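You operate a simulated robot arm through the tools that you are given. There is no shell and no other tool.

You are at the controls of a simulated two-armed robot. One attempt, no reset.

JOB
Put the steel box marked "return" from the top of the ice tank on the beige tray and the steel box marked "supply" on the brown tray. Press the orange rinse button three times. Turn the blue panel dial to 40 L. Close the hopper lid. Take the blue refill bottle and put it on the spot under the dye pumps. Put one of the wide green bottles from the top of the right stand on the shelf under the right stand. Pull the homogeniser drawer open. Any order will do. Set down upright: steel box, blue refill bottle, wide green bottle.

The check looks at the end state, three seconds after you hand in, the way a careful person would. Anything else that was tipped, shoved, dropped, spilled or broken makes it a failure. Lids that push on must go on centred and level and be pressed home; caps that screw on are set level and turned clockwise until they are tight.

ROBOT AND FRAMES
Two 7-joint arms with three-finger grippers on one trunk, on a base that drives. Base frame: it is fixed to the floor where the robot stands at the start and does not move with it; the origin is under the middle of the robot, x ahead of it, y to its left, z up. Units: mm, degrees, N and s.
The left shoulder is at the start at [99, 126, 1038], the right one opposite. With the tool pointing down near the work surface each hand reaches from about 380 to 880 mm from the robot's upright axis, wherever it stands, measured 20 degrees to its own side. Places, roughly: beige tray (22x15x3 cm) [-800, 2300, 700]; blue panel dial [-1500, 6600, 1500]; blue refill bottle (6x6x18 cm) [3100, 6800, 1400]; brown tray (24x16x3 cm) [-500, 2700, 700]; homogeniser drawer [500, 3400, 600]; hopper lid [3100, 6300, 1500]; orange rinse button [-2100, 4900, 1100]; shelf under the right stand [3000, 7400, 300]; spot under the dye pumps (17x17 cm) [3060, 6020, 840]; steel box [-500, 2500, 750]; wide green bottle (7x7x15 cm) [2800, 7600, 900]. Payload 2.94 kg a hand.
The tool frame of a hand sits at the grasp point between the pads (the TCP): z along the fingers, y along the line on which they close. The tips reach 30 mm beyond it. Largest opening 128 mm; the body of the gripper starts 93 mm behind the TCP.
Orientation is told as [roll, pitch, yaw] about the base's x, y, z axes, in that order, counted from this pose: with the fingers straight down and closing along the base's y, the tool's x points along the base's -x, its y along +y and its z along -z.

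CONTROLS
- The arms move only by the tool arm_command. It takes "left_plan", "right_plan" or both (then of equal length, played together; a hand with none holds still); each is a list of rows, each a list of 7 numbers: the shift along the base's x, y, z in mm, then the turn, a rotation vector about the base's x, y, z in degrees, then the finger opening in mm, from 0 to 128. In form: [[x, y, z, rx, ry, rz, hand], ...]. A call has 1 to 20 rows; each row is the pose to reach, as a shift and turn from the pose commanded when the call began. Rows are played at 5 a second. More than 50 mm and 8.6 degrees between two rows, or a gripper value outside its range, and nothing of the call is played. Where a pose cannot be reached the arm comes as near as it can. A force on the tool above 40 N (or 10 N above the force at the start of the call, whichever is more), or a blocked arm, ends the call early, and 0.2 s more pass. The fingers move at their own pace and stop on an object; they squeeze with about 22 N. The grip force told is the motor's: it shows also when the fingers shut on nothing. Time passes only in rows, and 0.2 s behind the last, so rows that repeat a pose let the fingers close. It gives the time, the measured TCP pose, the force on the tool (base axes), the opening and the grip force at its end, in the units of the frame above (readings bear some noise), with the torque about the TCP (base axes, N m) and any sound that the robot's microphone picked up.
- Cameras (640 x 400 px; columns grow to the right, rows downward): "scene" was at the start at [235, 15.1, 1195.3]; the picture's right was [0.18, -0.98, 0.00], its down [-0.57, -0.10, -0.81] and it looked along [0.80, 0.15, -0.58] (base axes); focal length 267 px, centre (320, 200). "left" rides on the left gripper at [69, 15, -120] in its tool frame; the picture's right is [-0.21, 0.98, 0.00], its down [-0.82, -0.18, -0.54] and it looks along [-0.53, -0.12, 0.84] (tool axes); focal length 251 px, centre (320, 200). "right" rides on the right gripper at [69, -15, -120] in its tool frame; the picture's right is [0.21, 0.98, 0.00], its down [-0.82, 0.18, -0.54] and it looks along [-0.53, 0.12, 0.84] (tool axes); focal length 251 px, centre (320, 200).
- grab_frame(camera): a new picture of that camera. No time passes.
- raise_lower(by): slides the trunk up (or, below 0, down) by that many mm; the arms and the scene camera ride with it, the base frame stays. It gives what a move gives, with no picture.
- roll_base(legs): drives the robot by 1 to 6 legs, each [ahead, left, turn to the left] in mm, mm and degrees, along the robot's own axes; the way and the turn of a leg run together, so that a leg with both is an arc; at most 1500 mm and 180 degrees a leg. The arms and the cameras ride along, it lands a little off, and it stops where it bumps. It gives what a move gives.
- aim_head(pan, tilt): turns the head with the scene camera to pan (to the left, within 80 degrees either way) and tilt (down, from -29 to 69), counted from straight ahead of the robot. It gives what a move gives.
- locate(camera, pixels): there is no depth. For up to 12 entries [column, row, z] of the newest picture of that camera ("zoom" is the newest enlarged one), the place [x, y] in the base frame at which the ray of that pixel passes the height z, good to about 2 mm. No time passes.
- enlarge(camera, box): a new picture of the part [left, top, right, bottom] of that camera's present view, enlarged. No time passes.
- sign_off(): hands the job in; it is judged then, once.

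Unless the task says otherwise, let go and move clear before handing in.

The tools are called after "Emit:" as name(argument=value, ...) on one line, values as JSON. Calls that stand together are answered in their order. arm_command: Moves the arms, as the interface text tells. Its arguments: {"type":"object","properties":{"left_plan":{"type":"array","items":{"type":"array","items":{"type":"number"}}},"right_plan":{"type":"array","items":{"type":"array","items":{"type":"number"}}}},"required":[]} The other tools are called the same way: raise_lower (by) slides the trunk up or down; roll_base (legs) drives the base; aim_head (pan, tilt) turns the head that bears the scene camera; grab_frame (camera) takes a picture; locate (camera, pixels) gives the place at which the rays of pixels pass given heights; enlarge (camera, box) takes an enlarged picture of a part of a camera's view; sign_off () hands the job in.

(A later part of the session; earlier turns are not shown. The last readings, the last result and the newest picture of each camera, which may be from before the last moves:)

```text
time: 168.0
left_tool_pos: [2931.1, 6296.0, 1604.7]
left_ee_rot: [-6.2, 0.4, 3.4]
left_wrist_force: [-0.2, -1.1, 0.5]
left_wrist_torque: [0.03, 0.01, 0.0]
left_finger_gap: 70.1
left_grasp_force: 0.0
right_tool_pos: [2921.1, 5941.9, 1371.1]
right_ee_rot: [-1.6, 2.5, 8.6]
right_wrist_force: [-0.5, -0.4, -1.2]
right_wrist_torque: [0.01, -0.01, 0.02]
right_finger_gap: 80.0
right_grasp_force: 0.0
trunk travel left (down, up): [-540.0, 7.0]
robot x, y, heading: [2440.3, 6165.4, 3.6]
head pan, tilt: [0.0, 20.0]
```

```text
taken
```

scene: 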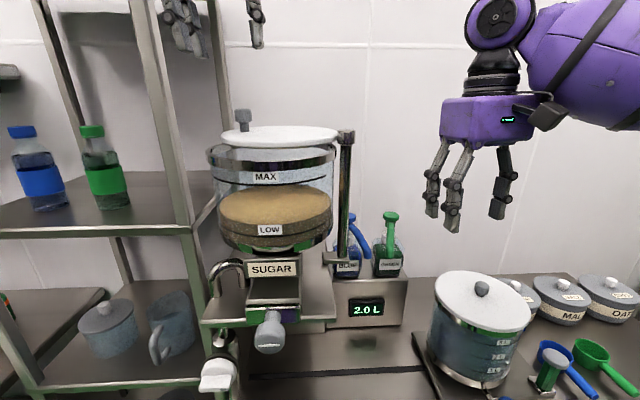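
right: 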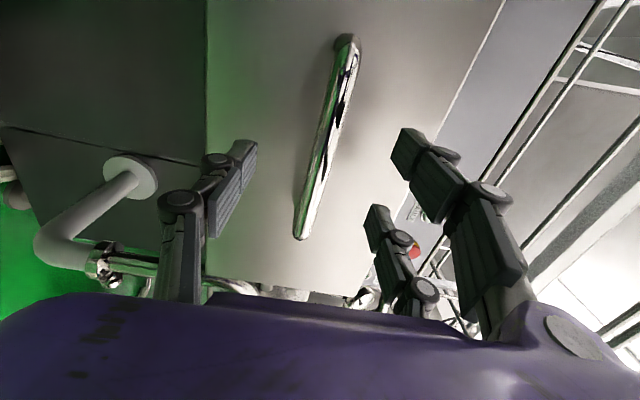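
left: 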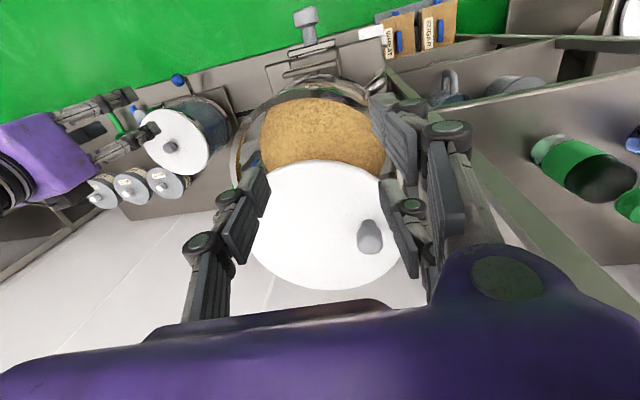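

The left camera now sees the whole lid (247–402, 160–290) and knob (370,235). I'll locate the lid outline, knob and ring here.

Emit:
locate(camera="left", pixels=[[322, 160, 1452], [322, 291, 1452], [248, 222, 1452], [402, 240, 1452], [371, 228, 1490], [368, 250, 1458], [318, 98, 1440], [262, 145, 1440], [385, 150, 1440], [236, 150, 1440], [234, 185, 1452]])

Emit:
enlarge(camera="left", box=[210, 70, 430, 310])

Emit:
locate(camera="scene", pixels=[[219, 137, 1452], [337, 137, 1452], [278, 147, 1447], [243, 112, 1485], [345, 135, 1460], [208, 153, 1440], [336, 153, 1440], [272, 164, 1440], [242, 128, 1458]])

```text
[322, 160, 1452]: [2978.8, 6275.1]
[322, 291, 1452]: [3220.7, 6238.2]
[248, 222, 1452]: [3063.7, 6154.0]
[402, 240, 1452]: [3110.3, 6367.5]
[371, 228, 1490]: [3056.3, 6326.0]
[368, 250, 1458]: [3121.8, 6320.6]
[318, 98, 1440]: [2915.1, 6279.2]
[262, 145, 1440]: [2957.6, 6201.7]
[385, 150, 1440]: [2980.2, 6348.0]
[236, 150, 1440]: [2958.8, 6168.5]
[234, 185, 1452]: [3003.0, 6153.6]
```

```text
1.67 times, centred on (320, 190) of left
```

zoom: 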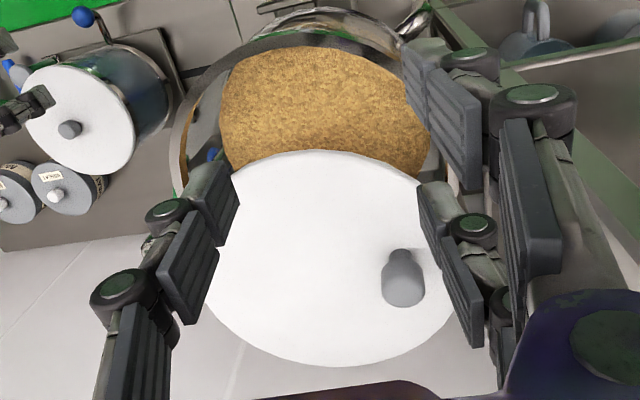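

```text
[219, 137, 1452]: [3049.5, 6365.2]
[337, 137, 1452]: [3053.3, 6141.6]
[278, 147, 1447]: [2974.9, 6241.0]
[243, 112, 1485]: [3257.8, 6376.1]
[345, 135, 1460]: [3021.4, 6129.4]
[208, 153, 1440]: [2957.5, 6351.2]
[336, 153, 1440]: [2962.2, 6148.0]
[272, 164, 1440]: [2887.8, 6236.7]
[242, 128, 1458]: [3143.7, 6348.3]
```

The lid centre is ≈(3092, 6256), ring centre ≈(2995, 6252), post ≈(3055, 6122), knob ≈(3095, 6330). I'll level the left hand and move it over the knob with 40 mm clearance for a close look.

Emit:
arm_command(left_plan=[[30, 8, -5, 2, 0, 0, 70], [60, 16, -15, 4, 0, 0, 70], [95, 25, -30, 6, 0, 0, 70], [129, 34, -45, 6.2, 0, 0, 70], [129, 34, -45, 6.2, 0, 0, 70]])

Emit:
grab_frame(camera="left")

Emit:
grab_frame(camera="scene")

```text
time: 169.2
left_tool_pos: [3011.3, 6316.2, 1550.0]
left_ee_rot: [0.0, -0.1, 3.4]
left_wrist_force: [-0.6, -0.1, -0.5]
left_wrist_torque: [-0.02, -0.02, 0.01]
left_finger_gap: 70.0
left_grasp_force: 0.1
left hand out of reach, approached as far as the arm can: row 1, 2, 3, 4, 5
right_tool_pos: [2922.5, 5942.1, 1368.2]
right_ee_rot: [-1.6, 2.6, 8.6]
right_wrist_force: [0.6, -1.4, -0.5]
right_wrist_torque: [-0.02, 0.01, -0.02]
right_finger_gap: 79.9
right_grasp_force: 0.1
trunk travel left (down, up): [-540.0, 7.0]
robot x, y, heading: [2435.6, 6168.0, 3.6]
head pan, tilt: [0.0, 20.0]
```

```text
taken
```

left: 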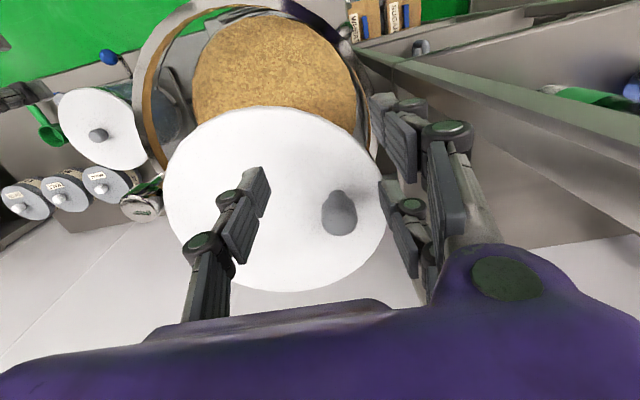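

```text
taken
```

scene: 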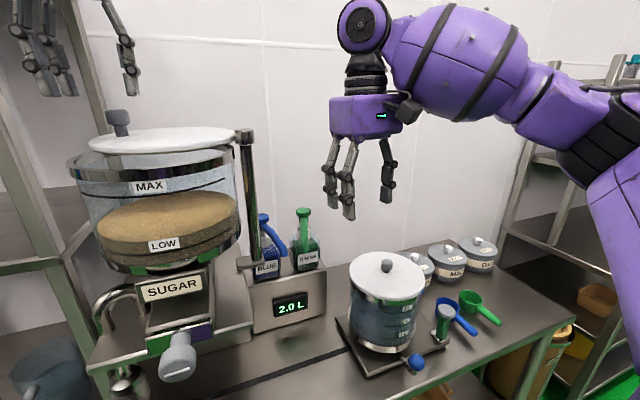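

The fingers-down pose runs out of reach this high; tilting the fingers forward will help. First I'll check the stand's nearness in the left view and where the left arm is relative to the head.

Emit:
enlarge(camera="left", box=[340, 0, 640, 260])

Emit:
aim_head(pan=20, tilt=5)

Emit:
grab_frame(camera="scene")

```text
1.54 times, centred on (490, 130) of left
```

zoom: 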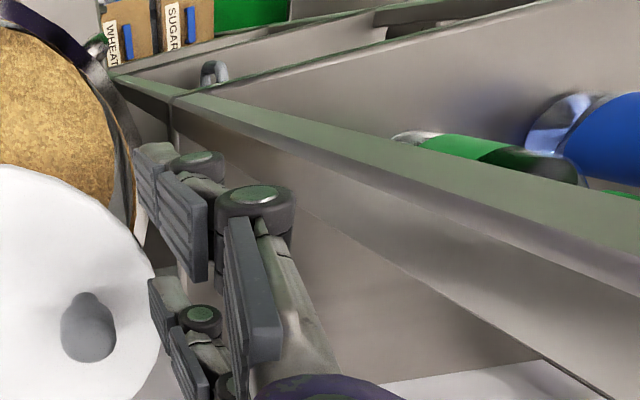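

```text
time: 170.1
left_tool_pos: [3013.2, 6316.3, 1547.3]
left_ee_rot: [0.2, 0.1, 3.4]
left_wrist_force: [0.6, -0.1, 0.7]
left_wrist_torque: [0.01, 0.01, 0.01]
left_finger_gap: 70.0
left_grasp_force: 0.0
right_tool_pos: [2923.9, 5940.9, 1368.2]
right_ee_rot: [-1.6, 2.8, 8.5]
right_wrist_force: [-0.9, 0.2, 0.3]
right_wrist_torque: [0.0, 0.0, 0.01]
right_finger_gap: 80.0
right_grasp_force: 0.0
trunk travel left (down, up): [-540.0, 7.0]
robot x, y, heading: [2435.9, 6166.4, 3.5]
head pan, tilt: [20.0, 5.0]
```

```text
taken
```

scene: 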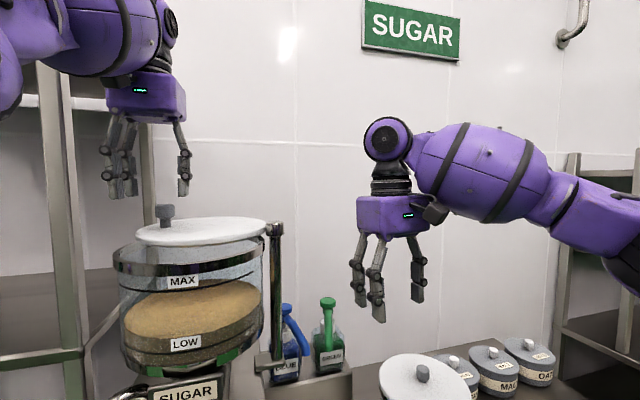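

The scene view seems panned differently than reported, so I'll cross-check the lid, ring and post in both cameras from this pose.

Emit:
locate(camera="scene", pixels=[[133, 232, 1452], [266, 228, 1452], [200, 245, 1449], [275, 226, 1458], [166, 208, 1490], [166, 225, 1458], [113, 258, 1440], [263, 250, 1440], [82, 190, 1500], [88, 352, 1300], [82, 300, 1400]])

Emit:
locate(camera="left", pixels=[[166, 190, 1452], [386, 205, 1452], [290, 107, 1452], [285, 291, 1452], [340, 222, 1490], [340, 195, 1458], [131, 205, 1458], [380, 60, 1300], [400, 66, 1300]])

```text
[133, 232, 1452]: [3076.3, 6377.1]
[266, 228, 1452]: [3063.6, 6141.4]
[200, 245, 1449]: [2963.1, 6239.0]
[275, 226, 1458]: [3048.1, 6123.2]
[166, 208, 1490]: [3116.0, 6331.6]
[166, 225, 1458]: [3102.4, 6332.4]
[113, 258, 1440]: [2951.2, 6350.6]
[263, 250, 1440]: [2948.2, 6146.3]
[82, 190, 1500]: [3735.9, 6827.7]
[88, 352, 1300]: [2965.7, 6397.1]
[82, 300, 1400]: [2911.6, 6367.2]
```

```text
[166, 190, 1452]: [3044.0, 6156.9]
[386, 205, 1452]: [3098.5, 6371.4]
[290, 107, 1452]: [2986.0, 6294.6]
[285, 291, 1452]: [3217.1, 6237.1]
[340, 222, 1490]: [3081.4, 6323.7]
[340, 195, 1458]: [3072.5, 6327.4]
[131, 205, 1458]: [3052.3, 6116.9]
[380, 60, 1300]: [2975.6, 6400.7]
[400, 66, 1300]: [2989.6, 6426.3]
```

Both cameras agree: pivot post ≈(3050, 6120), knob ≈(3093, 6328), and the stand's front post is at ≈(2960, 6390) — tight for the left hand. I'll withdraw the left hand and use the right hand, yawed left and tilted, for the knob.

Emit:
arm_command(left_plan=[[-40, 0, 5, 0, 0, 0, 70], [-80, 0, 8, 0, 0, 0, 70], [-120, 0, 8, 0, 0, 0, 70], [-165, 0, 8, 0, 0, 0, 70], [-205, 5, 0, 0, 0, 0, 70], [-240, 10, -25, 0, 0, 0, 70], [-265, 20, -60, 0, 0, 0, 70], [-280, 35, -100, 0, 0, 0, 70], [-285, 50, -140, 0, 0, 0, 70], [-285, 60, -180, 0, 0, 0, 70], [-285, 70, -220, 0, 0, 0, 70]])

Emit:
arm_command(right_plan=[[0, 15, 24, 2.8, -4.1, 4.8, 80], [0, 30, 48, 5.5, -8.1, 9.7, 80], [2, 48, 72, 8.3, -12.2, 14.5, 80], [3, 66, 96, 11.1, -16.2, 19.3, 80], [4, 84, 120, 13.9, -20.3, 24.2, 80], [5, 102, 144, 16.6, -24.4, 29, 80], [6, 120, 165, 19.4, -28.4, 33.8, 80], [7, 140, 185, 22.2, -32.5, 38.6, 80], [7, 160, 200, 24.9, -36.5, 43.5, 80], [7, 179, 212, 27.7, -40.6, 48.3, 80], [7, 179, 212, 27.7, -40.6, 48.3, 80]])

Emit:
grab_frame(camera="right")

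Emit:
grab_frame(camera="scene")

```text
time: 172.5
left_tool_pos: [2728.3, 6387.3, 1330.1]
left_ee_rot: [0.1, 0.1, 3.4]
left_wrist_force: [0.4, 0.6, -0.7]
left_wrist_torque: [-0.03, 0.02, 0.01]
left_finger_gap: 69.8
left_grasp_force: 0.1
right_tool_pos: [2923.4, 5942.8, 1368.5]
right_ee_rot: [-1.7, 2.6, 8.5]
right_wrist_force: [-1.2, -0.3, -0.2]
right_wrist_torque: [-0.02, 0.02, 0.04]
right_finger_gap: 79.9
right_grasp_force: 0.0
trunk travel left (down, up): [-540.0, 7.0]
robot x, y, heading: [2437.7, 6165.7, 3.3]
head pan, tilt: [20.0, 5.0]
```

```text
time: 174.9
left_tool_pos: [2728.2, 6386.8, 1331.4]
left_ee_rot: [0.0, 0.2, 3.4]
left_wrist_force: [1.1, -0.5, -0.4]
left_wrist_torque: [-0.01, 0.05, 0.02]
left_finger_gap: 70.2
left_grasp_force: 0.0
right_tool_pos: [2931.8, 6120.2, 1579.1]
right_ee_rot: [-1.5, -45.1, 59.9]
right_wrist_force: [-0.6, 0.1, -0.2]
right_wrist_torque: [-0.02, 0.03, -0.02]
right_finger_gap: 80.1
right_grasp_force: 0.1
trunk travel left (down, up): [-540.0, 7.0]
robot x, y, heading: [2440.5, 6163.4, 3.5]
head pan, tilt: [20.0, 5.0]
```

```text
taken
```

right: 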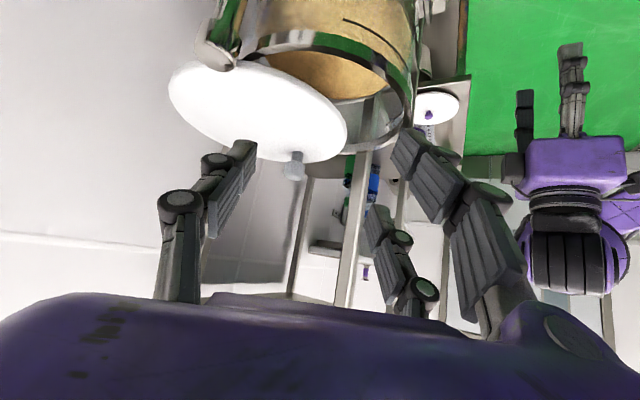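

```text
taken
```

scene: 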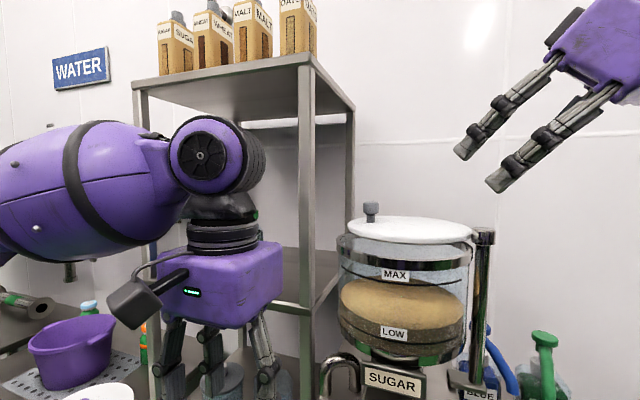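

The right hand is posed well; its camera sees the knob at (294,165). I'll triangulate the knob again with the right and scene cameras.

Emit:
locate(camera="right", pixels=[[293, 152, 1458], [294, 172, 1490], [169, 85, 1452], [345, 145, 1452], [222, 62, 1458], [215, 155, 1452], [294, 60, 1452]])

Emit:
locate(camera="scene", pixels=[[371, 221, 1458], [371, 203, 1492], [348, 231, 1452], [474, 228, 1452], [410, 244, 1449], [484, 231, 1460], [337, 243, 1440], [470, 252, 1440], [405, 268, 1440], [318, 300, 1300], [305, 310, 1300]])

Emit:
enlarge(camera="right", box=[150, 30, 350, 210])

```text
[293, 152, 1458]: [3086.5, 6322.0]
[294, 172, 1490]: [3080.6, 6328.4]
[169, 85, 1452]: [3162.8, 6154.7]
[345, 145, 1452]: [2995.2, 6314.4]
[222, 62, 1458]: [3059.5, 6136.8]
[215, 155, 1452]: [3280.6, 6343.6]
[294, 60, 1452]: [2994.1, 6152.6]
```

```text
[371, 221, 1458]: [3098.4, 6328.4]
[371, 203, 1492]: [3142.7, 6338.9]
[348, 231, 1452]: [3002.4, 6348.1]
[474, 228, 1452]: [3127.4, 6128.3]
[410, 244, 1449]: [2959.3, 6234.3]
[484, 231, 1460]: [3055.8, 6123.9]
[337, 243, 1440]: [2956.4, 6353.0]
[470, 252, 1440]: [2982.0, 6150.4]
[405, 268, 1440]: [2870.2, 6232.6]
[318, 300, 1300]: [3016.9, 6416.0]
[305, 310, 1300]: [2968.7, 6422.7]
```

```text
2.22 times, centred on (250, 120) of right
```

zoom: 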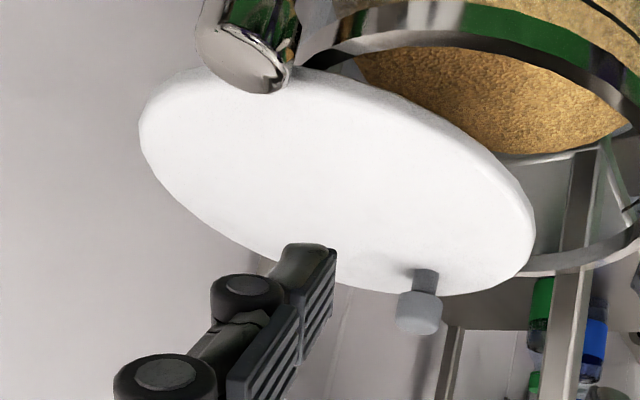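

Knob ≈(3086, 6326), head at z≈1470–1490. I'll move the right hand over it, staying ~60 mm high first.

Emit:
arm_command(right_plan=[[25, 33, -3, 0, 0, 0, 80], [50, 66, -6, 0, 0, 0, 80], [75, 99, -10, 0, 0, 0, 80], [100, 132, -14, 0, 0, 0, 80], [125, 165, -20, 0, 0, 0, 80], [149, 197, -28, 0, 0, 0, 80], [149, 197, -28, 0, 0, 0, 80]])

Emit:
grab_frame(camera="right")

Emit:
grab_frame(camera="scene")

```text
time: 176.5
left_tool_pos: [2726.9, 6385.6, 1331.7]
left_ee_rot: [0.2, 0.1, 3.5]
left_wrist_force: [0.6, -0.3, 0.2]
left_wrist_torque: [0.06, 0.01, 0.0]
left_finger_gap: 70.4
left_grasp_force: 0.0
right_tool_pos: [3080.2, 6319.2, 1553.9]
right_ee_rot: [-1.4, -44.9, 59.8]
right_wrist_force: [0.9, -0.4, -0.1]
right_wrist_torque: [0.01, 0.01, 0.01]
right_finger_gap: 79.9
right_grasp_force: 0.0
trunk travel left (down, up): [-540.0, 7.0]
robot x, y, heading: [2440.4, 6162.2, 3.4]
head pan, tilt: [20.0, 5.0]
```

```text
taken
```

right: 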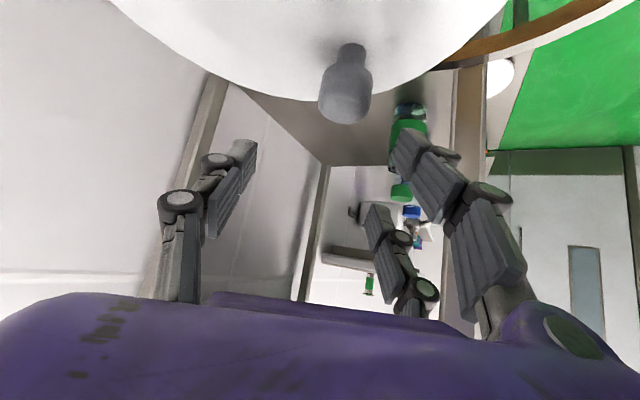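

```text
taken
```

scene: 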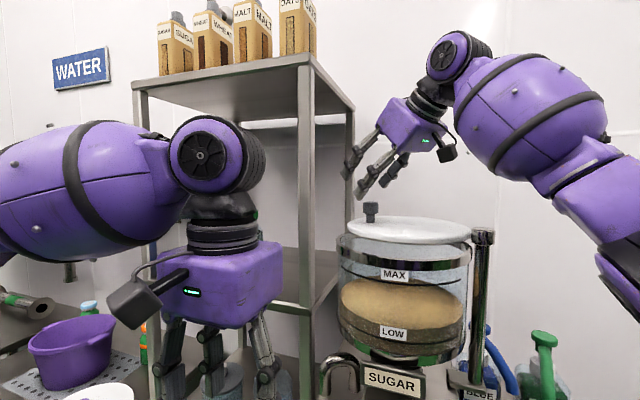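

The knob is at (345,92) between the open fingers in the right view. I'll locate it precisely from here.

Emit:
locate(camera="right", pixels=[[345, 95, 1482], [346, 105, 1490], [351, 50, 1456], [319, 95, 1482], [371, 90, 1482]])

```text
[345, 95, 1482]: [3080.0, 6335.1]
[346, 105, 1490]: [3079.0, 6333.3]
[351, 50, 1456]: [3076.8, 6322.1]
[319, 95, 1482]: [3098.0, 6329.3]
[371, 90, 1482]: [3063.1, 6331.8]
```

Knob centre is (3080, 6331), head 35 mm wide. I'll lower 63 mm with a small correction and close on it.

Emit:
arm_command(right_plan=[[-5, 3, -25, 0, 0, 0, 80], [-5, 3, -48, 0, 0, 0, 80], [-5, 3, -62, 0, 0, 0, 80], [-5, 3, -62, 0, 0, 0, 60], [-5, 3, -62, 0, 0, 0, 40], [-5, 3, -62, 0, 0, 0, 20], [-5, 3, -62, 0, 0, 0, 20], [-5, 3, -62, 0, 0, 0, 20]])

Emit:
grab_frame(camera="right")

```text
time: 177.6
left_tool_pos: [2726.5, 6385.8, 1332.2]
left_ee_rot: [0.2, 0.1, 3.4]
left_wrist_force: [-0.1, -0.6, -0.3]
left_wrist_torque: [0.04, 0.03, -0.03]
left_finger_gap: 70.1
left_grasp_force: 0.0
right_tool_pos: [3071.0, 6326.3, 1503.3]
right_ee_rot: [-1.6, -46.7, 60.4]
right_wrist_force: [-0.6, 5.5, 24.6]
right_wrist_torque: [0.73, 0.79, -0.35]
right_finger_gap: 51.8
right_grasp_force: 9.0
trunk travel left (down, up): [-540.0, 7.0]
robot x, y, heading: [2438.4, 6163.9, 3.6]
head pan, tilt: [20.0, 5.0]
stopped in row 5 (right hand): the force on the tool passed its limit at 43 N (the readings are from after the stop); the commanded pose is now the measured one
```

```text
taken
```

right: 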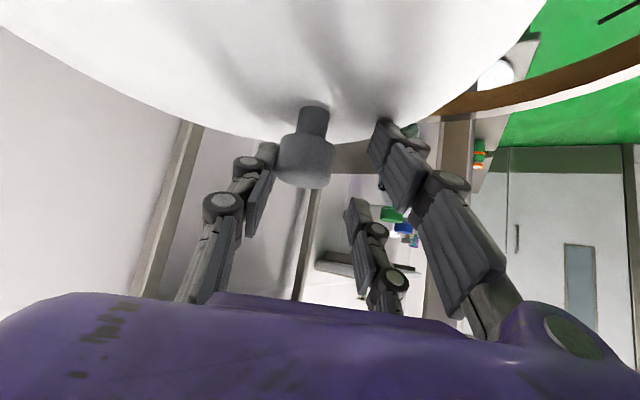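

The finger tips touched the lid at TCP z 1503, so the lid top is about z 1475, higher than thought. I'll raise 14 mm, reopen and re-measure the knob.

Emit:
arm_command(right_plan=[[0, 0, 8, 0, 0, 0, 70], [0, 0, 16, 0, 0, 0, 80], [0, 0, 16, 0, 0, 0, 80]])

Emit:
grab_frame(camera="right")

Emit:
locate(camera="right", pixels=[[320, 140, 1500], [320, 140, 1510]])

```text
time: 178.4
left_tool_pos: [2727.0, 6387.7, 1331.9]
left_ee_rot: [0.0, 0.0, 3.5]
left_wrist_force: [-0.3, -0.3, 0.1]
left_wrist_torque: [0.01, -0.01, 0.02]
left_finger_gap: 70.0
left_grasp_force: 0.0
right_tool_pos: [3071.3, 6325.3, 1512.7]
right_ee_rot: [-1.5, -45.8, 60.2]
right_wrist_force: [-0.5, 0.4, 0.6]
right_wrist_torque: [0.03, -0.03, 0.02]
right_finger_gap: 79.8
right_grasp_force: 0.1
trunk travel left (down, up): [-540.0, 7.0]
robot x, y, heading: [2435.0, 6166.7, 3.7]
head pan, tilt: [20.0, 5.0]
```

```text
taken
```

right: 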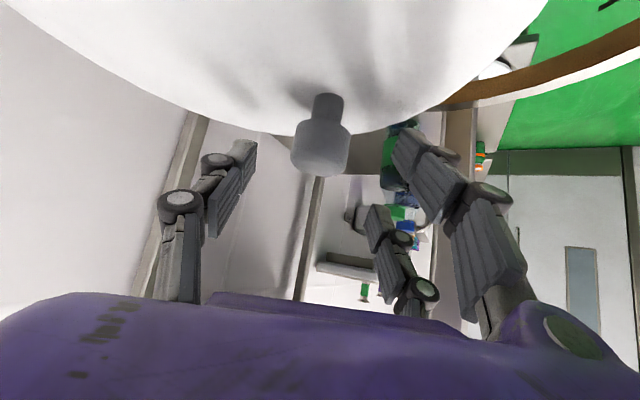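

```text
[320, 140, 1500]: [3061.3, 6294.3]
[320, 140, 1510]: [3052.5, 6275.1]
```

The two right-camera views intersect with the knob head at z≈1471; contact came from the lower of the paired fingers. I'll query this view at those heights.

Emit:
locate(camera="right", pixels=[[320, 147, 1471], [320, 147, 1476], [326, 97, 1456], [291, 147, 1471], [350, 145, 1471], [326, 97, 1460]])

Emit:
enlarge(camera="scene", box=[330, 130, 490, 280])

```text
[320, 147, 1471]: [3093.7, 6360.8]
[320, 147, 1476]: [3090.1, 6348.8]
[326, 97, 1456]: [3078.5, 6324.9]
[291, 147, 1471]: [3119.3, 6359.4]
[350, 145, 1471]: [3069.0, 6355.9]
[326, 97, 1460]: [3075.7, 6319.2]
```

```text
2.67 times, centred on (410, 205) of scene
```

zoom: 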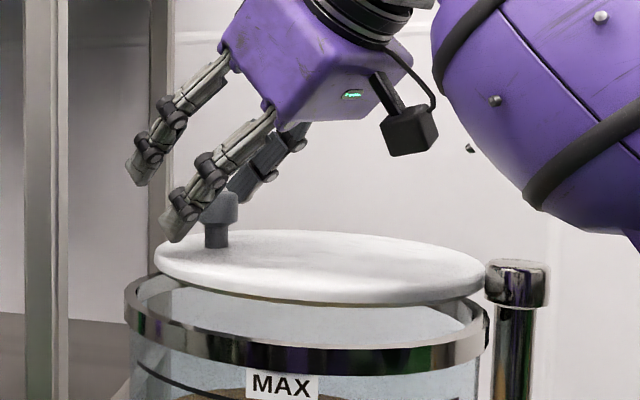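

The lid is at z≈1455 and the hand is effectively three-fingered, so a closed-finger push from behind the knob is safer. I'll lift, close the fingers, and move behind the knob (wall side).

Emit:
arm_command(right_plan=[[0, 0, 25, 0, 0, 0, 80], [0, 0, 55, 0, 0, 0, 80], [15, -2, 65, 0, 0, 0, 50], [35, -4, 65, 0, 0, 0, 20], [58, -6, 65, 0, 0, 0, 0], [62, -8, 65, 0, 0, 0, 0], [62, -8, 65, 0, 0, 0, 0]])

Emit:
grab_frame(camera="right")

Emit:
grab_frame(camera="scene")

```text
time: 180.0
left_tool_pos: [2728.6, 6386.3, 1330.2]
left_ee_rot: [0.2, 0.2, 3.4]
left_wrist_force: [0.2, -0.2, 0.7]
left_wrist_torque: [-0.01, 0.02, 0.02]
left_finger_gap: 69.9
left_grasp_force: 0.1
right_tool_pos: [3133.6, 6315.1, 1575.3]
right_ee_rot: [-1.5, -45.7, 60.3]
right_wrist_force: [-0.3, 0.7, -0.3]
right_wrist_torque: [0.0, 0.04, 0.01]
right_finger_gap: 0.0
right_grasp_force: 3.2
right hand out of reach, approached as far as the arm can: row 6, 7
trunk travel left (down, up): [-540.0, 7.0]
robot x, y, heading: [2437.4, 6163.1, 3.7]
head pan, tilt: [20.0, 5.0]
```

```text
taken
```

right: 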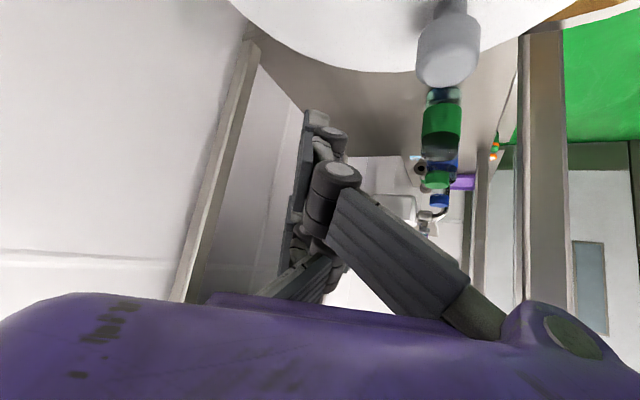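

```text
taken
```

scene: 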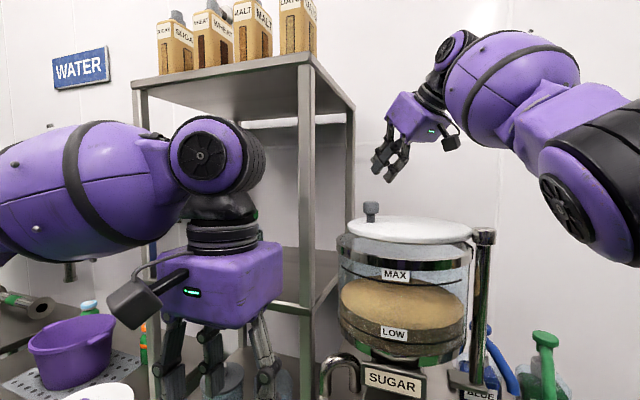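

Fingers are closed on the wall side of the knob (knob at (448,45)). I'll lower to push height.

Emit:
arm_command(right_plan=[[0, 2, -25, 0, 0, 0, 0], [0, 2, -45, 0, 0, 0, 0], [0, 2, -60, 0, 0, 0, 0]])

Emit:
grab_frame(camera="right")

Emit:
enlarge(camera="scene", box=[330, 130, 490, 280])

```text
time: 180.8
left_tool_pos: [2726.3, 6388.0, 1333.0]
left_ee_rot: [0.1, 0.1, 3.4]
left_wrist_force: [-0.5, -0.3, 0.2]
left_wrist_torque: [-0.03, -0.01, -0.03]
left_finger_gap: 70.2
left_grasp_force: 0.1
right_tool_pos: [3133.8, 6319.8, 1517.9]
right_ee_rot: [-1.7, -45.9, 60.3]
right_wrist_force: [0.5, -0.1, 0.3]
right_wrist_torque: [-0.05, 0.0, -0.03]
right_finger_gap: 0.1
right_grasp_force: 2.8
trunk travel left (down, up): [-540.0, 7.0]
robot x, y, heading: [2437.4, 6163.8, 3.5]
head pan, tilt: [20.0, 5.0]
```

```text
taken
```

right: 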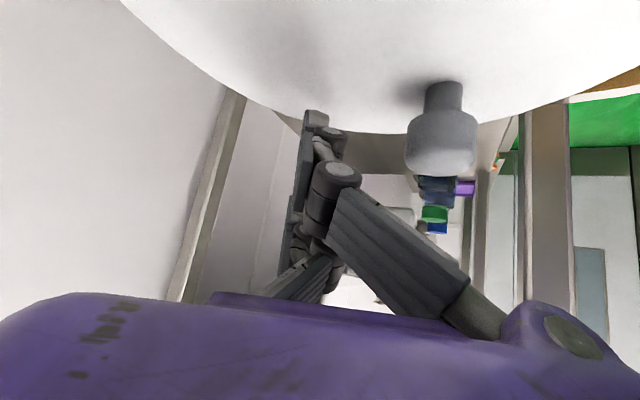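

```text
2.67 times, centred on (410, 205) of scene
```

zoom: 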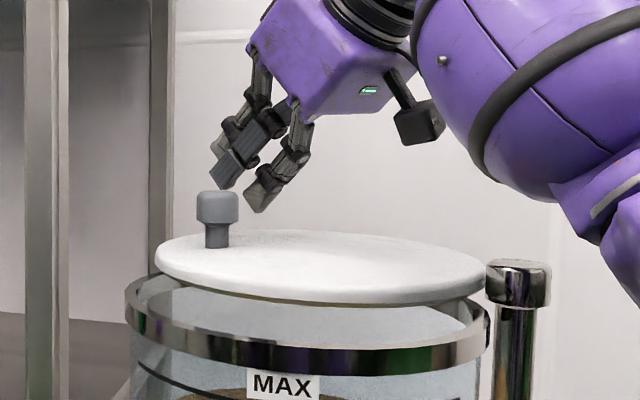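

The closed fingers sit on the knob's circle about the pivot, just behind it. I'll push along that arc (radius ≈213 about (3050, 6120)) a first stretch and look.

Emit:
arm_command(right_plan=[[-11, 0.4, -4, 0, 0, 0, 0], [-21.5, 3.9, -4, 0, 0, 0, 0], [-32.3, 6.9, -4, 0, 0, 0, 0], [-43.2, 9.3, -4, 0, 0, 0, 0], [-54.2, 11.1, -4, 0, 0, 0, 0], [-65.2, 12.4, -4, 0, 0, 0, 0]])

Emit:
grab_frame(camera="right")

Emit:
enlarge(camera="scene", box=[330, 130, 490, 280])

```text
time: 182.2
left_tool_pos: [2727.1, 6388.2, 1331.4]
left_ee_rot: [0.1, 0.2, 3.4]
left_wrist_force: [0.4, -0.5, 0.5]
left_wrist_torque: [0.02, -0.01, -0.01]
left_finger_gap: 70.0
left_grasp_force: 0.0
right_tool_pos: [3065.8, 6332.8, 1511.7]
right_ee_rot: [-1.4, -45.9, 60.2]
right_wrist_force: [-0.1, 0.2, 0.6]
right_wrist_torque: [-0.01, -0.01, 0.02]
right_finger_gap: 0.0
right_grasp_force: 3.0
trunk travel left (down, up): [-540.0, 7.0]
robot x, y, heading: [2437.3, 6167.5, 3.2]
head pan, tilt: [20.0, 5.0]
```

```text
taken
```

right: 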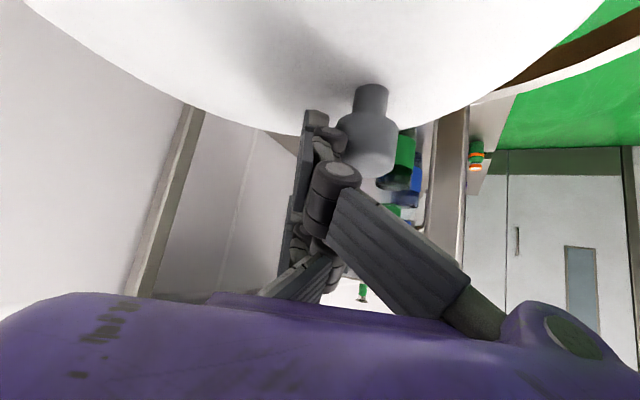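

```text
2.67 times, centred on (410, 205) of scene
```

zoom: 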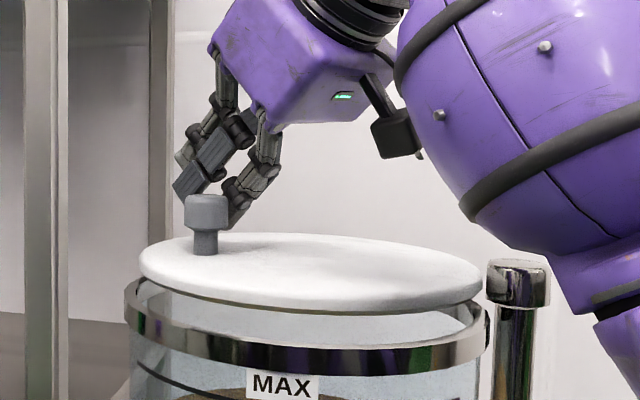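

The lid has begun to swing with the knob (knob moved to (205,215) in the zoom) at almost no force. I'll continue along the arc.

Emit:
arm_command(right_plan=[[-8.4, 0.1, 0, 0, 0, 0, 0], [-19.5, 0.2, 0, 0, 0, 0, 0], [-30.7, -0.3, 0, 0, 0, 0, 0], [-41.8, -1.4, 0, 0, 0, 0, 0], [-52.8, -3, 0, 0, 0, 0, 0]])

Emit:
grab_frame(camera="right")

Emit:
enlarge(camera="scene", box=[330, 130, 490, 280])

```text
time: 183.4
left_tool_pos: [2726.4, 6387.7, 1331.2]
left_ee_rot: [0.1, 0.1, 3.4]
left_wrist_force: [-0.2, 0.4, -0.3]
left_wrist_torque: [0.02, 0.03, 0.0]
left_finger_gap: 70.2
left_grasp_force: 0.0
right_tool_pos: [3013.1, 6328.0, 1513.5]
right_ee_rot: [-1.5, -46.0, 60.2]
right_wrist_force: [-0.4, -1.0, 0.2]
right_wrist_torque: [0.02, -0.02, -0.05]
right_finger_gap: 0.0
right_grasp_force: 3.1
trunk travel left (down, up): [-540.0, 7.0]
robot x, y, heading: [2439.5, 6163.2, 3.3]
head pan, tilt: [20.0, 5.0]
```

```text
taken
```

right: 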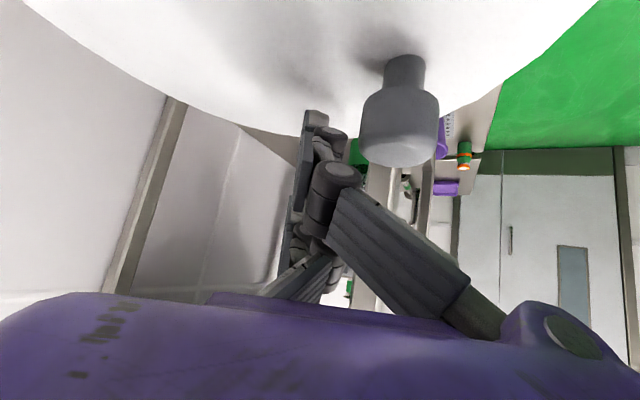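

```text
2.67 times, centred on (410, 205) of scene
```

zoom: 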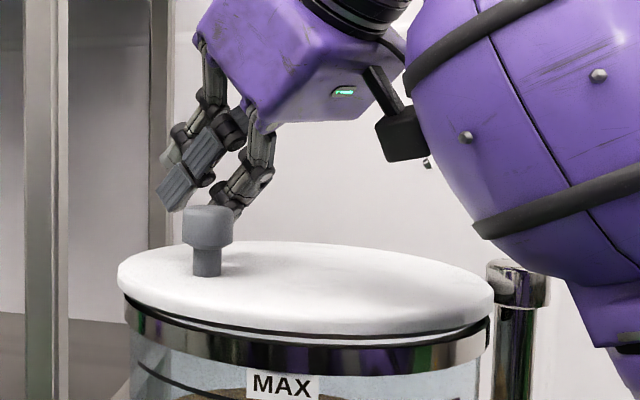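

The lid slid ahead of the finger and now appears to cover the ring evenly (118–493 vs ring 124–490). I'll lift the hand off and inspect from above.

Emit:
arm_command(right_plan=[[3, 0, 25, 0, 0, 0, 0], [3, 0, 55, 0, 0, 0, 0], [0, -40, 75, 0, 0, 0, 0], [-10, -85, 85, 0, 0, 0, 0], [-20, -130, 90, 0, 0, 0, 0]])

Emit:
grab_frame(camera="right")

Emit:
grab_frame(camera="scene")

Emit:
enlarge(camera="scene", box=[320, 180, 510, 290])

```text
time: 184.6
left_tool_pos: [2727.1, 6386.8, 1332.2]
left_ee_rot: [0.1, 0.2, 3.4]
left_wrist_force: [-0.5, -0.1, -0.2]
left_wrist_torque: [0.03, -0.02, 0.0]
left_finger_gap: 69.6
left_grasp_force: 0.0
right_tool_pos: [2991.1, 6196.0, 1603.7]
right_ee_rot: [-1.4, -45.9, 60.3]
right_wrist_force: [-0.2, -0.7, 0.0]
right_wrist_torque: [0.06, 0.01, 0.03]
right_finger_gap: 0.3
right_grasp_force: 3.1
trunk travel left (down, up): [-540.0, 7.0]
robot x, y, heading: [2435.8, 6164.2, 3.7]
head pan, tilt: [20.0, 5.0]
```

```text
taken
```

right: 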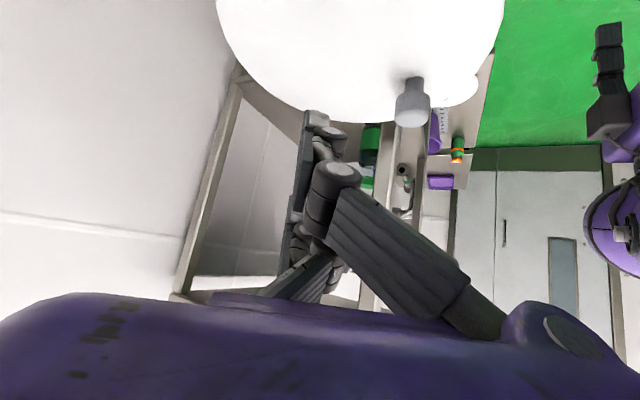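

```text
taken
```

scene: 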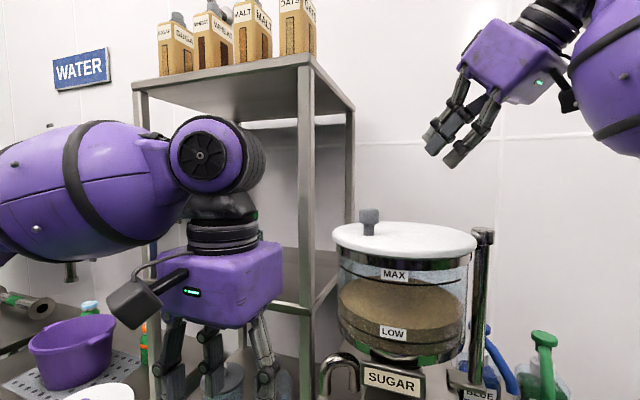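

```text
3.37 times, centred on (415, 235) of scene
```

zoom: 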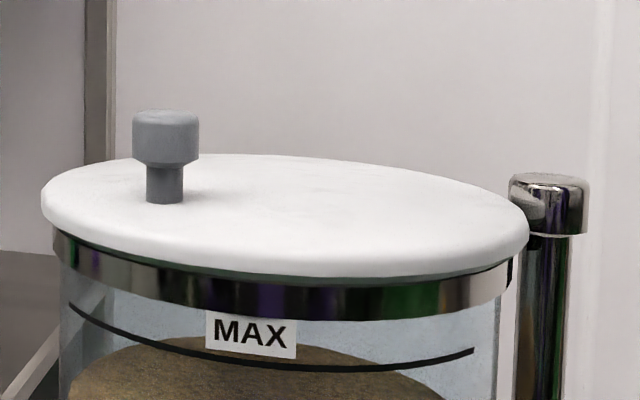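

The lid overhangs the ring equally on both sides (42–528 vs 52–518). I'll check the front-to-back centring by locating both rims.

Emit:
locate(camera="zoom", pixels=[[42, 215, 1448], [528, 240, 1448], [275, 277, 1446], [52, 245, 1438], [518, 275, 1438], [285, 318, 1425], [262, 154, 1455], [545, 190, 1460]])

Emit:
enlarge(camera="right", box=[180, 0, 520, 200])

```text
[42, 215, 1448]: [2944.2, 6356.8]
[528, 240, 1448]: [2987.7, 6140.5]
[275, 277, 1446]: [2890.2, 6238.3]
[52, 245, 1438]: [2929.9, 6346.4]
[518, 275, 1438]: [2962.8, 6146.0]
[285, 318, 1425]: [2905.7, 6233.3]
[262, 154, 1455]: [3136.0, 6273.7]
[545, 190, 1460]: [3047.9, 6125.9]
```

```text
1.88 times, centred on (350, 100) of right
```

zoom: 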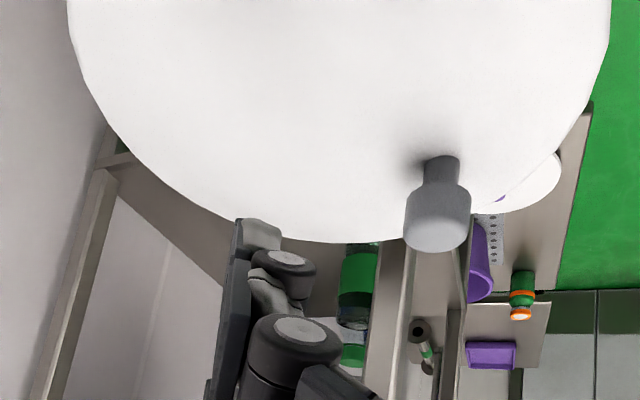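

Rim heights are too uncertain from this low angle. I'll turn the right hand more downward to view the lid from above.

Emit:
arm_command(right_plan=[[-10, -17, 0, -5.2, 3, 0, 0], [-20, -34, 0, -10.4, 6, 0, 0], [-30, -51, 0, -15.6, 9, 0, 0], [-40, -68, 0, -20.8, 12, 0, 0], [-46, -80, 0, -26, 15, 0, 0], [-46, -80, 0, -26, 15, 0, 0]])

Emit:
grab_frame(camera="right")

```text
time: 186.0
left_tool_pos: [2728.3, 6388.3, 1331.3]
left_ee_rot: [0.1, 0.2, 3.5]
left_wrist_force: [0.0, 0.4, 0.1]
left_wrist_torque: [-0.02, 0.05, 0.0]
left_finger_gap: 69.9
left_grasp_force: 0.0
right_tool_pos: [2949.1, 6117.0, 1603.6]
right_ee_rot: [-1.4, -15.9, 60.1]
right_wrist_force: [0.5, -0.1, 0.5]
right_wrist_torque: [0.0, 0.02, 0.02]
right_finger_gap: 0.2
right_grasp_force: 2.8
trunk travel left (down, up): [-540.0, 7.0]
robot x, y, heading: [2438.9, 6168.5, 3.8]
head pan, tilt: [20.0, 5.0]
```

```text
taken
```

right: 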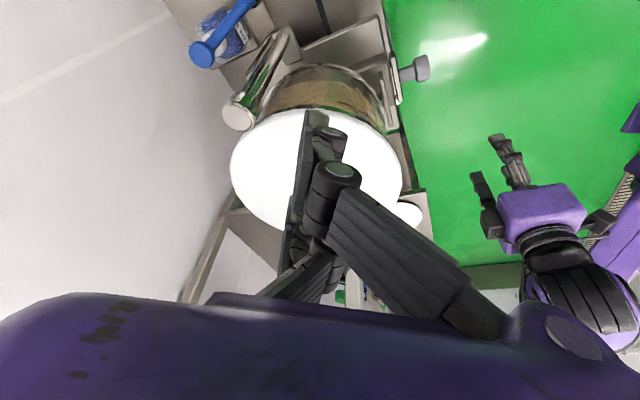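

Emit:
enlarge(camera="right", box=[200, 50, 430, 250])

Emit:
locate(camera="right", pixels=[[232, 168, 1450], [403, 175, 1450], [300, 109, 1450], [330, 236, 1450], [239, 118, 1458], [258, 122, 1440], [388, 132, 1440]])

```text
2.00 times, centred on (315, 150) of right
```

zoom: 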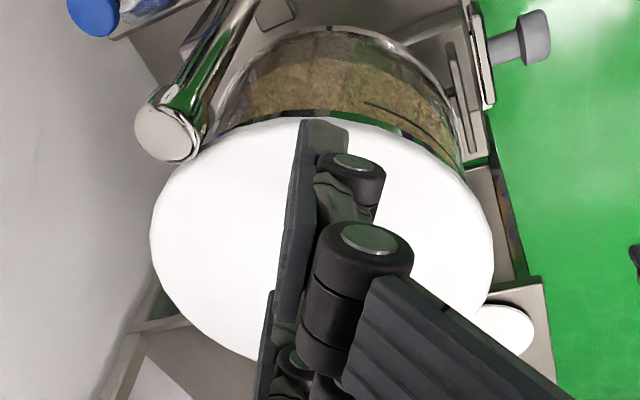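

```text
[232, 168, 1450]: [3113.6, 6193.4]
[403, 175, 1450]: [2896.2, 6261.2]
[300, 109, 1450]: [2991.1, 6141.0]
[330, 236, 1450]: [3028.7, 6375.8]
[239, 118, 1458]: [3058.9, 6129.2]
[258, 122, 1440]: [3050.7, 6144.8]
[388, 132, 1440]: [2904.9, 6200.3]
```

From above, the lid axis and glass axis coincide within ~3 mm, so the hopper lid is closed and centred. Next is the blue bottle: I'll tuck the right arm, then back off and look at the shelf.

Emit:
arm_command(right_plan=[[-10, -22, 0, -1.1, 1.8, -7, 0], [-20, -45, 0, -2.2, 3.5, -14, 0], [-30, -68, 0, -3.3, 5.3, -21, 0], [-40, -92, -10, -4.4, 7, -28, 0], [-50, -116, -40, -5.5, 8.8, -35, 30], [-60, -140, -80, -6.6, 10.6, -42, 60], [-70, -160, -125, -7.7, 12.3, -49, 80], [-76, -172, -170, -8.8, 14.1, -55.6, 80], [-80, -172, -215, -8.8, 14.1, -55.6, 80], [-90, -172, -250, -8.8, 14.1, -55.6, 80]])

Emit:
roll_base(legs=[[-250, 0, 0], [0, 350, -3]])

Emit:
aim_head(pan=0, tilt=10)

Emit:
grab_frame(camera="scene")

```text
refused: row 7 steps farther than a row can; nothing moved
```

```text
time: 191.1
left_tool_pos: [2472.3, 6707.0, 1331.9]
left_ee_rot: [0.1, 0.3, 1.0]
left_wrist_force: [-0.2, 0.2, -0.8]
left_wrist_torque: [0.02, 0.02, -0.01]
left_finger_gap: 69.9
left_grasp_force: 0.1
right_tool_pos: [2680.4, 6428.7, 1603.0]
right_ee_rot: [-1.3, -15.9, 57.7]
right_wrist_force: [-0.1, -0.6, -0.6]
right_wrist_torque: [-0.01, -0.02, -0.01]
right_finger_gap: 0.0
right_grasp_force: 3.2
trunk travel left (down, up): [-540.0, 7.0]
robot x, y, heading: [2172.8, 6499.2, 1.2]
head pan, tilt: [20.0, 5.0]
```

```text
time: 191.9
left_tool_pos: [2471.3, 6707.7, 1331.7]
left_ee_rot: [0.2, 0.2, 0.9]
left_wrist_force: [-0.7, -0.1, 0.2]
left_wrist_torque: [-0.03, -0.01, 0.01]
left_finger_gap: 70.2
left_grasp_force: 0.0
right_tool_pos: [2680.6, 6428.7, 1604.3]
right_ee_rot: [-1.4, -15.9, 57.7]
right_wrist_force: [-0.2, 0.3, -0.4]
right_wrist_torque: [0.03, -0.01, 0.01]
right_finger_gap: 0.1
right_grasp_force: 3.1
trunk travel left (down, up): [-540.0, 7.0]
robot x, y, heading: [2171.1, 6495.6, 1.0]
head pan, tilt: [0.0, 10.0]
```

```text
taken
```

scene: 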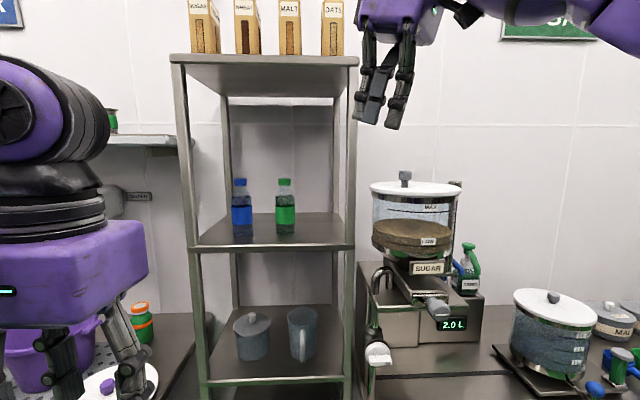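

The base move went fine but the right-arm call had been refused (step too large), so that arm is still high. The hopper lid looks centred from here too. I'll now tuck the right arm with smaller steps.

Emit:
arm_command(right_plan=[[-3, -19, -30, -0.9, 1.4, -5.6, 0], [-6, -38, -60, -1.8, 2.8, -11.1, 0], [-9, -58, -91, -2.6, 4.2, -16.7, 0], [-12, -77, -121, -3.5, 5.6, -22.2, 10], [-15, -96, -152, -4.4, 7, -27.8, 30], [-18, -115, -182, -5.3, 8.5, -33.4, 50], [-21, -135, -212, -6.2, 9.9, -38.9, 70], [-24, -154, -243, -7, 11.3, -44.5, 80], [-27, -173, -273, -7.9, 12.7, -50, 80], [-30, -193, -304, -8.8, 14.1, -55.6, 80]])

Emit:
enlarge(camera="scene", box=[160, 40, 370, 270])

Emit:
enlarge(camera="scene", box=[350, 160, 510, 270])

```text
time: 194.1
left_tool_pos: [2471.9, 6706.7, 1330.0]
left_ee_rot: [0.2, 0.2, 1.0]
left_wrist_force: [0.0, -0.2, 0.0]
left_wrist_torque: [-0.01, -0.01, 0.0]
left_finger_gap: 70.0
left_grasp_force: 0.0
right_tool_pos: [2650.3, 6235.6, 1299.2]
right_ee_rot: [-1.9, 0.1, 1.9]
right_wrist_force: [-1.0, -0.9, 0.0]
right_wrist_torque: [0.02, -0.03, -0.01]
right_finger_gap: 79.6
right_grasp_force: 0.0
trunk travel left (down, up): [-540.0, 7.0]
robot x, y, heading: [2173.7, 6498.6, 1.0]
head pan, tilt: [0.0, 10.0]
```

```text
1.74 times, centred on (265, 155) of scene
```

zoom: 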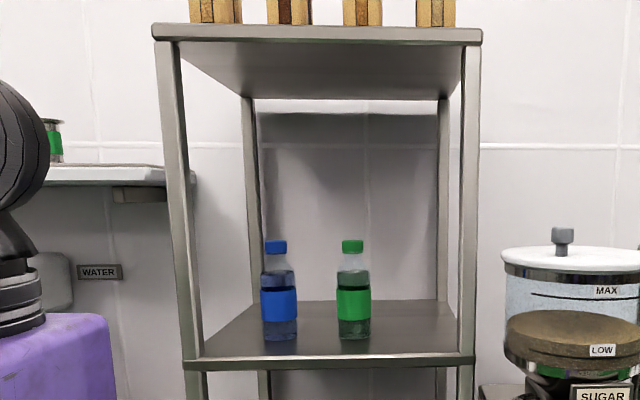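

```text
3.64 times, centred on (430, 215) of scene
```

zoom: 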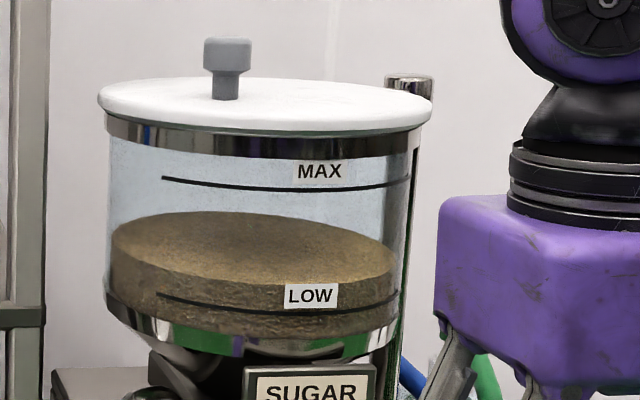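

The lid is centred in this view too (97–432 over 105–425). The blue bottle stands at (242,210) on the shelf; I'll locate it and the shelf edges.

Emit:
locate(camera="scene", pixels=[[242, 236, 1300], [286, 235, 1300], [233, 234, 1300], [252, 234, 1300], [200, 247, 1300], [352, 247, 1300], [228, 213, 1300], [338, 213, 1300], [242, 236, 1280], [200, 247, 1280], [241, 178, 1480]])

```text
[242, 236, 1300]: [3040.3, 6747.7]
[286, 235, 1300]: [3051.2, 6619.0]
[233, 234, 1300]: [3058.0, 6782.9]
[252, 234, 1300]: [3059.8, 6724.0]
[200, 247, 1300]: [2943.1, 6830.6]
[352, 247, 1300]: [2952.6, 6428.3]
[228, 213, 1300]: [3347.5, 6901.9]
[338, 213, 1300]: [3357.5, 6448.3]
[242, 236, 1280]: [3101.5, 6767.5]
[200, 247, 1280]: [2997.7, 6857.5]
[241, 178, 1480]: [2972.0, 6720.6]
```

Blue bottle is at ≈(3070, 6750) on the z≈1300 shelf, with posts at y≈6450 and 6836 and the green bottle at y≈6620. I'll turn the left hand to point forward (azimuth 18°) for a level grasp, stopping short of the shelf.

Emit:
arm_command(left_plan=[[27, -2, 4, 1.2, -7.4, 1.1, 100], [55, -4, 8, 2.5, -14.8, 2.2, 100], [82, -7, 12, 3.7, -22.3, 3.3, 100], [109, -9, 17, 5, -29.7, 4.4, 100], [137, -11, 21, 6.2, -37.1, 5.5, 100], [164, -13, 25, 7.5, -44.5, 6.7, 100], [191, -16, 29, 8.7, -51.9, 7.8, 100], [219, -18, 33, 9.9, -59.3, 8.9, 100], [246, -20, 37, 11.2, -66.8, 10, 100], [273, -22, 42, 12.4, -74.2, 11.1, 100], [300, -25, 46, 13.7, -81.6, 12.2, 100], [328, -27, 50, 14.9, -89, 13.3, 100], [328, -27, 50, 14.9, -89, 13.3, 100]])

Emit:
grab_frame(camera="left")

Emit:
grab_frame(camera="scene")

```text
time: 196.9
left_tool_pos: [2800.1, 6682.0, 1384.1]
left_ee_rot: [-10.3, -89.9, 28.4]
left_wrist_force: [-0.5, -0.4, -0.3]
left_wrist_torque: [0.0, 0.02, -0.02]
left_finger_gap: 99.8
left_grasp_force: 0.2
right_tool_pos: [2648.9, 6236.7, 1300.8]
right_ee_rot: [-2.0, 0.0, 1.8]
right_wrist_force: [-0.6, -0.2, 0.4]
right_wrist_torque: [-0.02, -0.04, 0.01]
right_finger_gap: 80.1
right_grasp_force: 0.0
trunk travel left (down, up): [-540.0, 7.0]
robot x, y, heading: [2172.5, 6497.9, 0.9]
head pan, tilt: [0.0, 10.0]
```

```text
taken
```

left: 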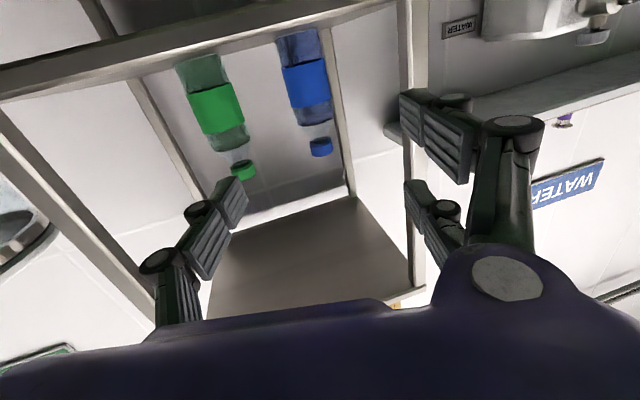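

```text
taken
```

scene: 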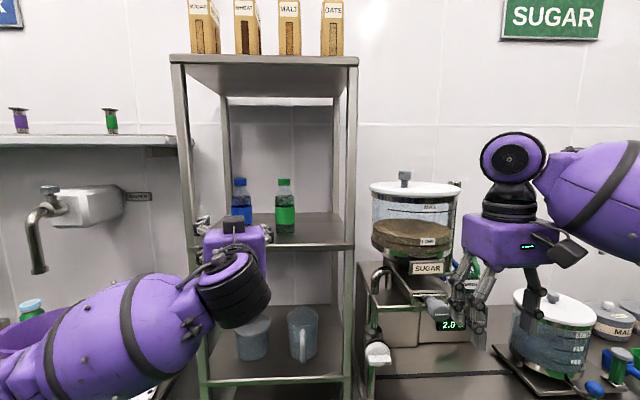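

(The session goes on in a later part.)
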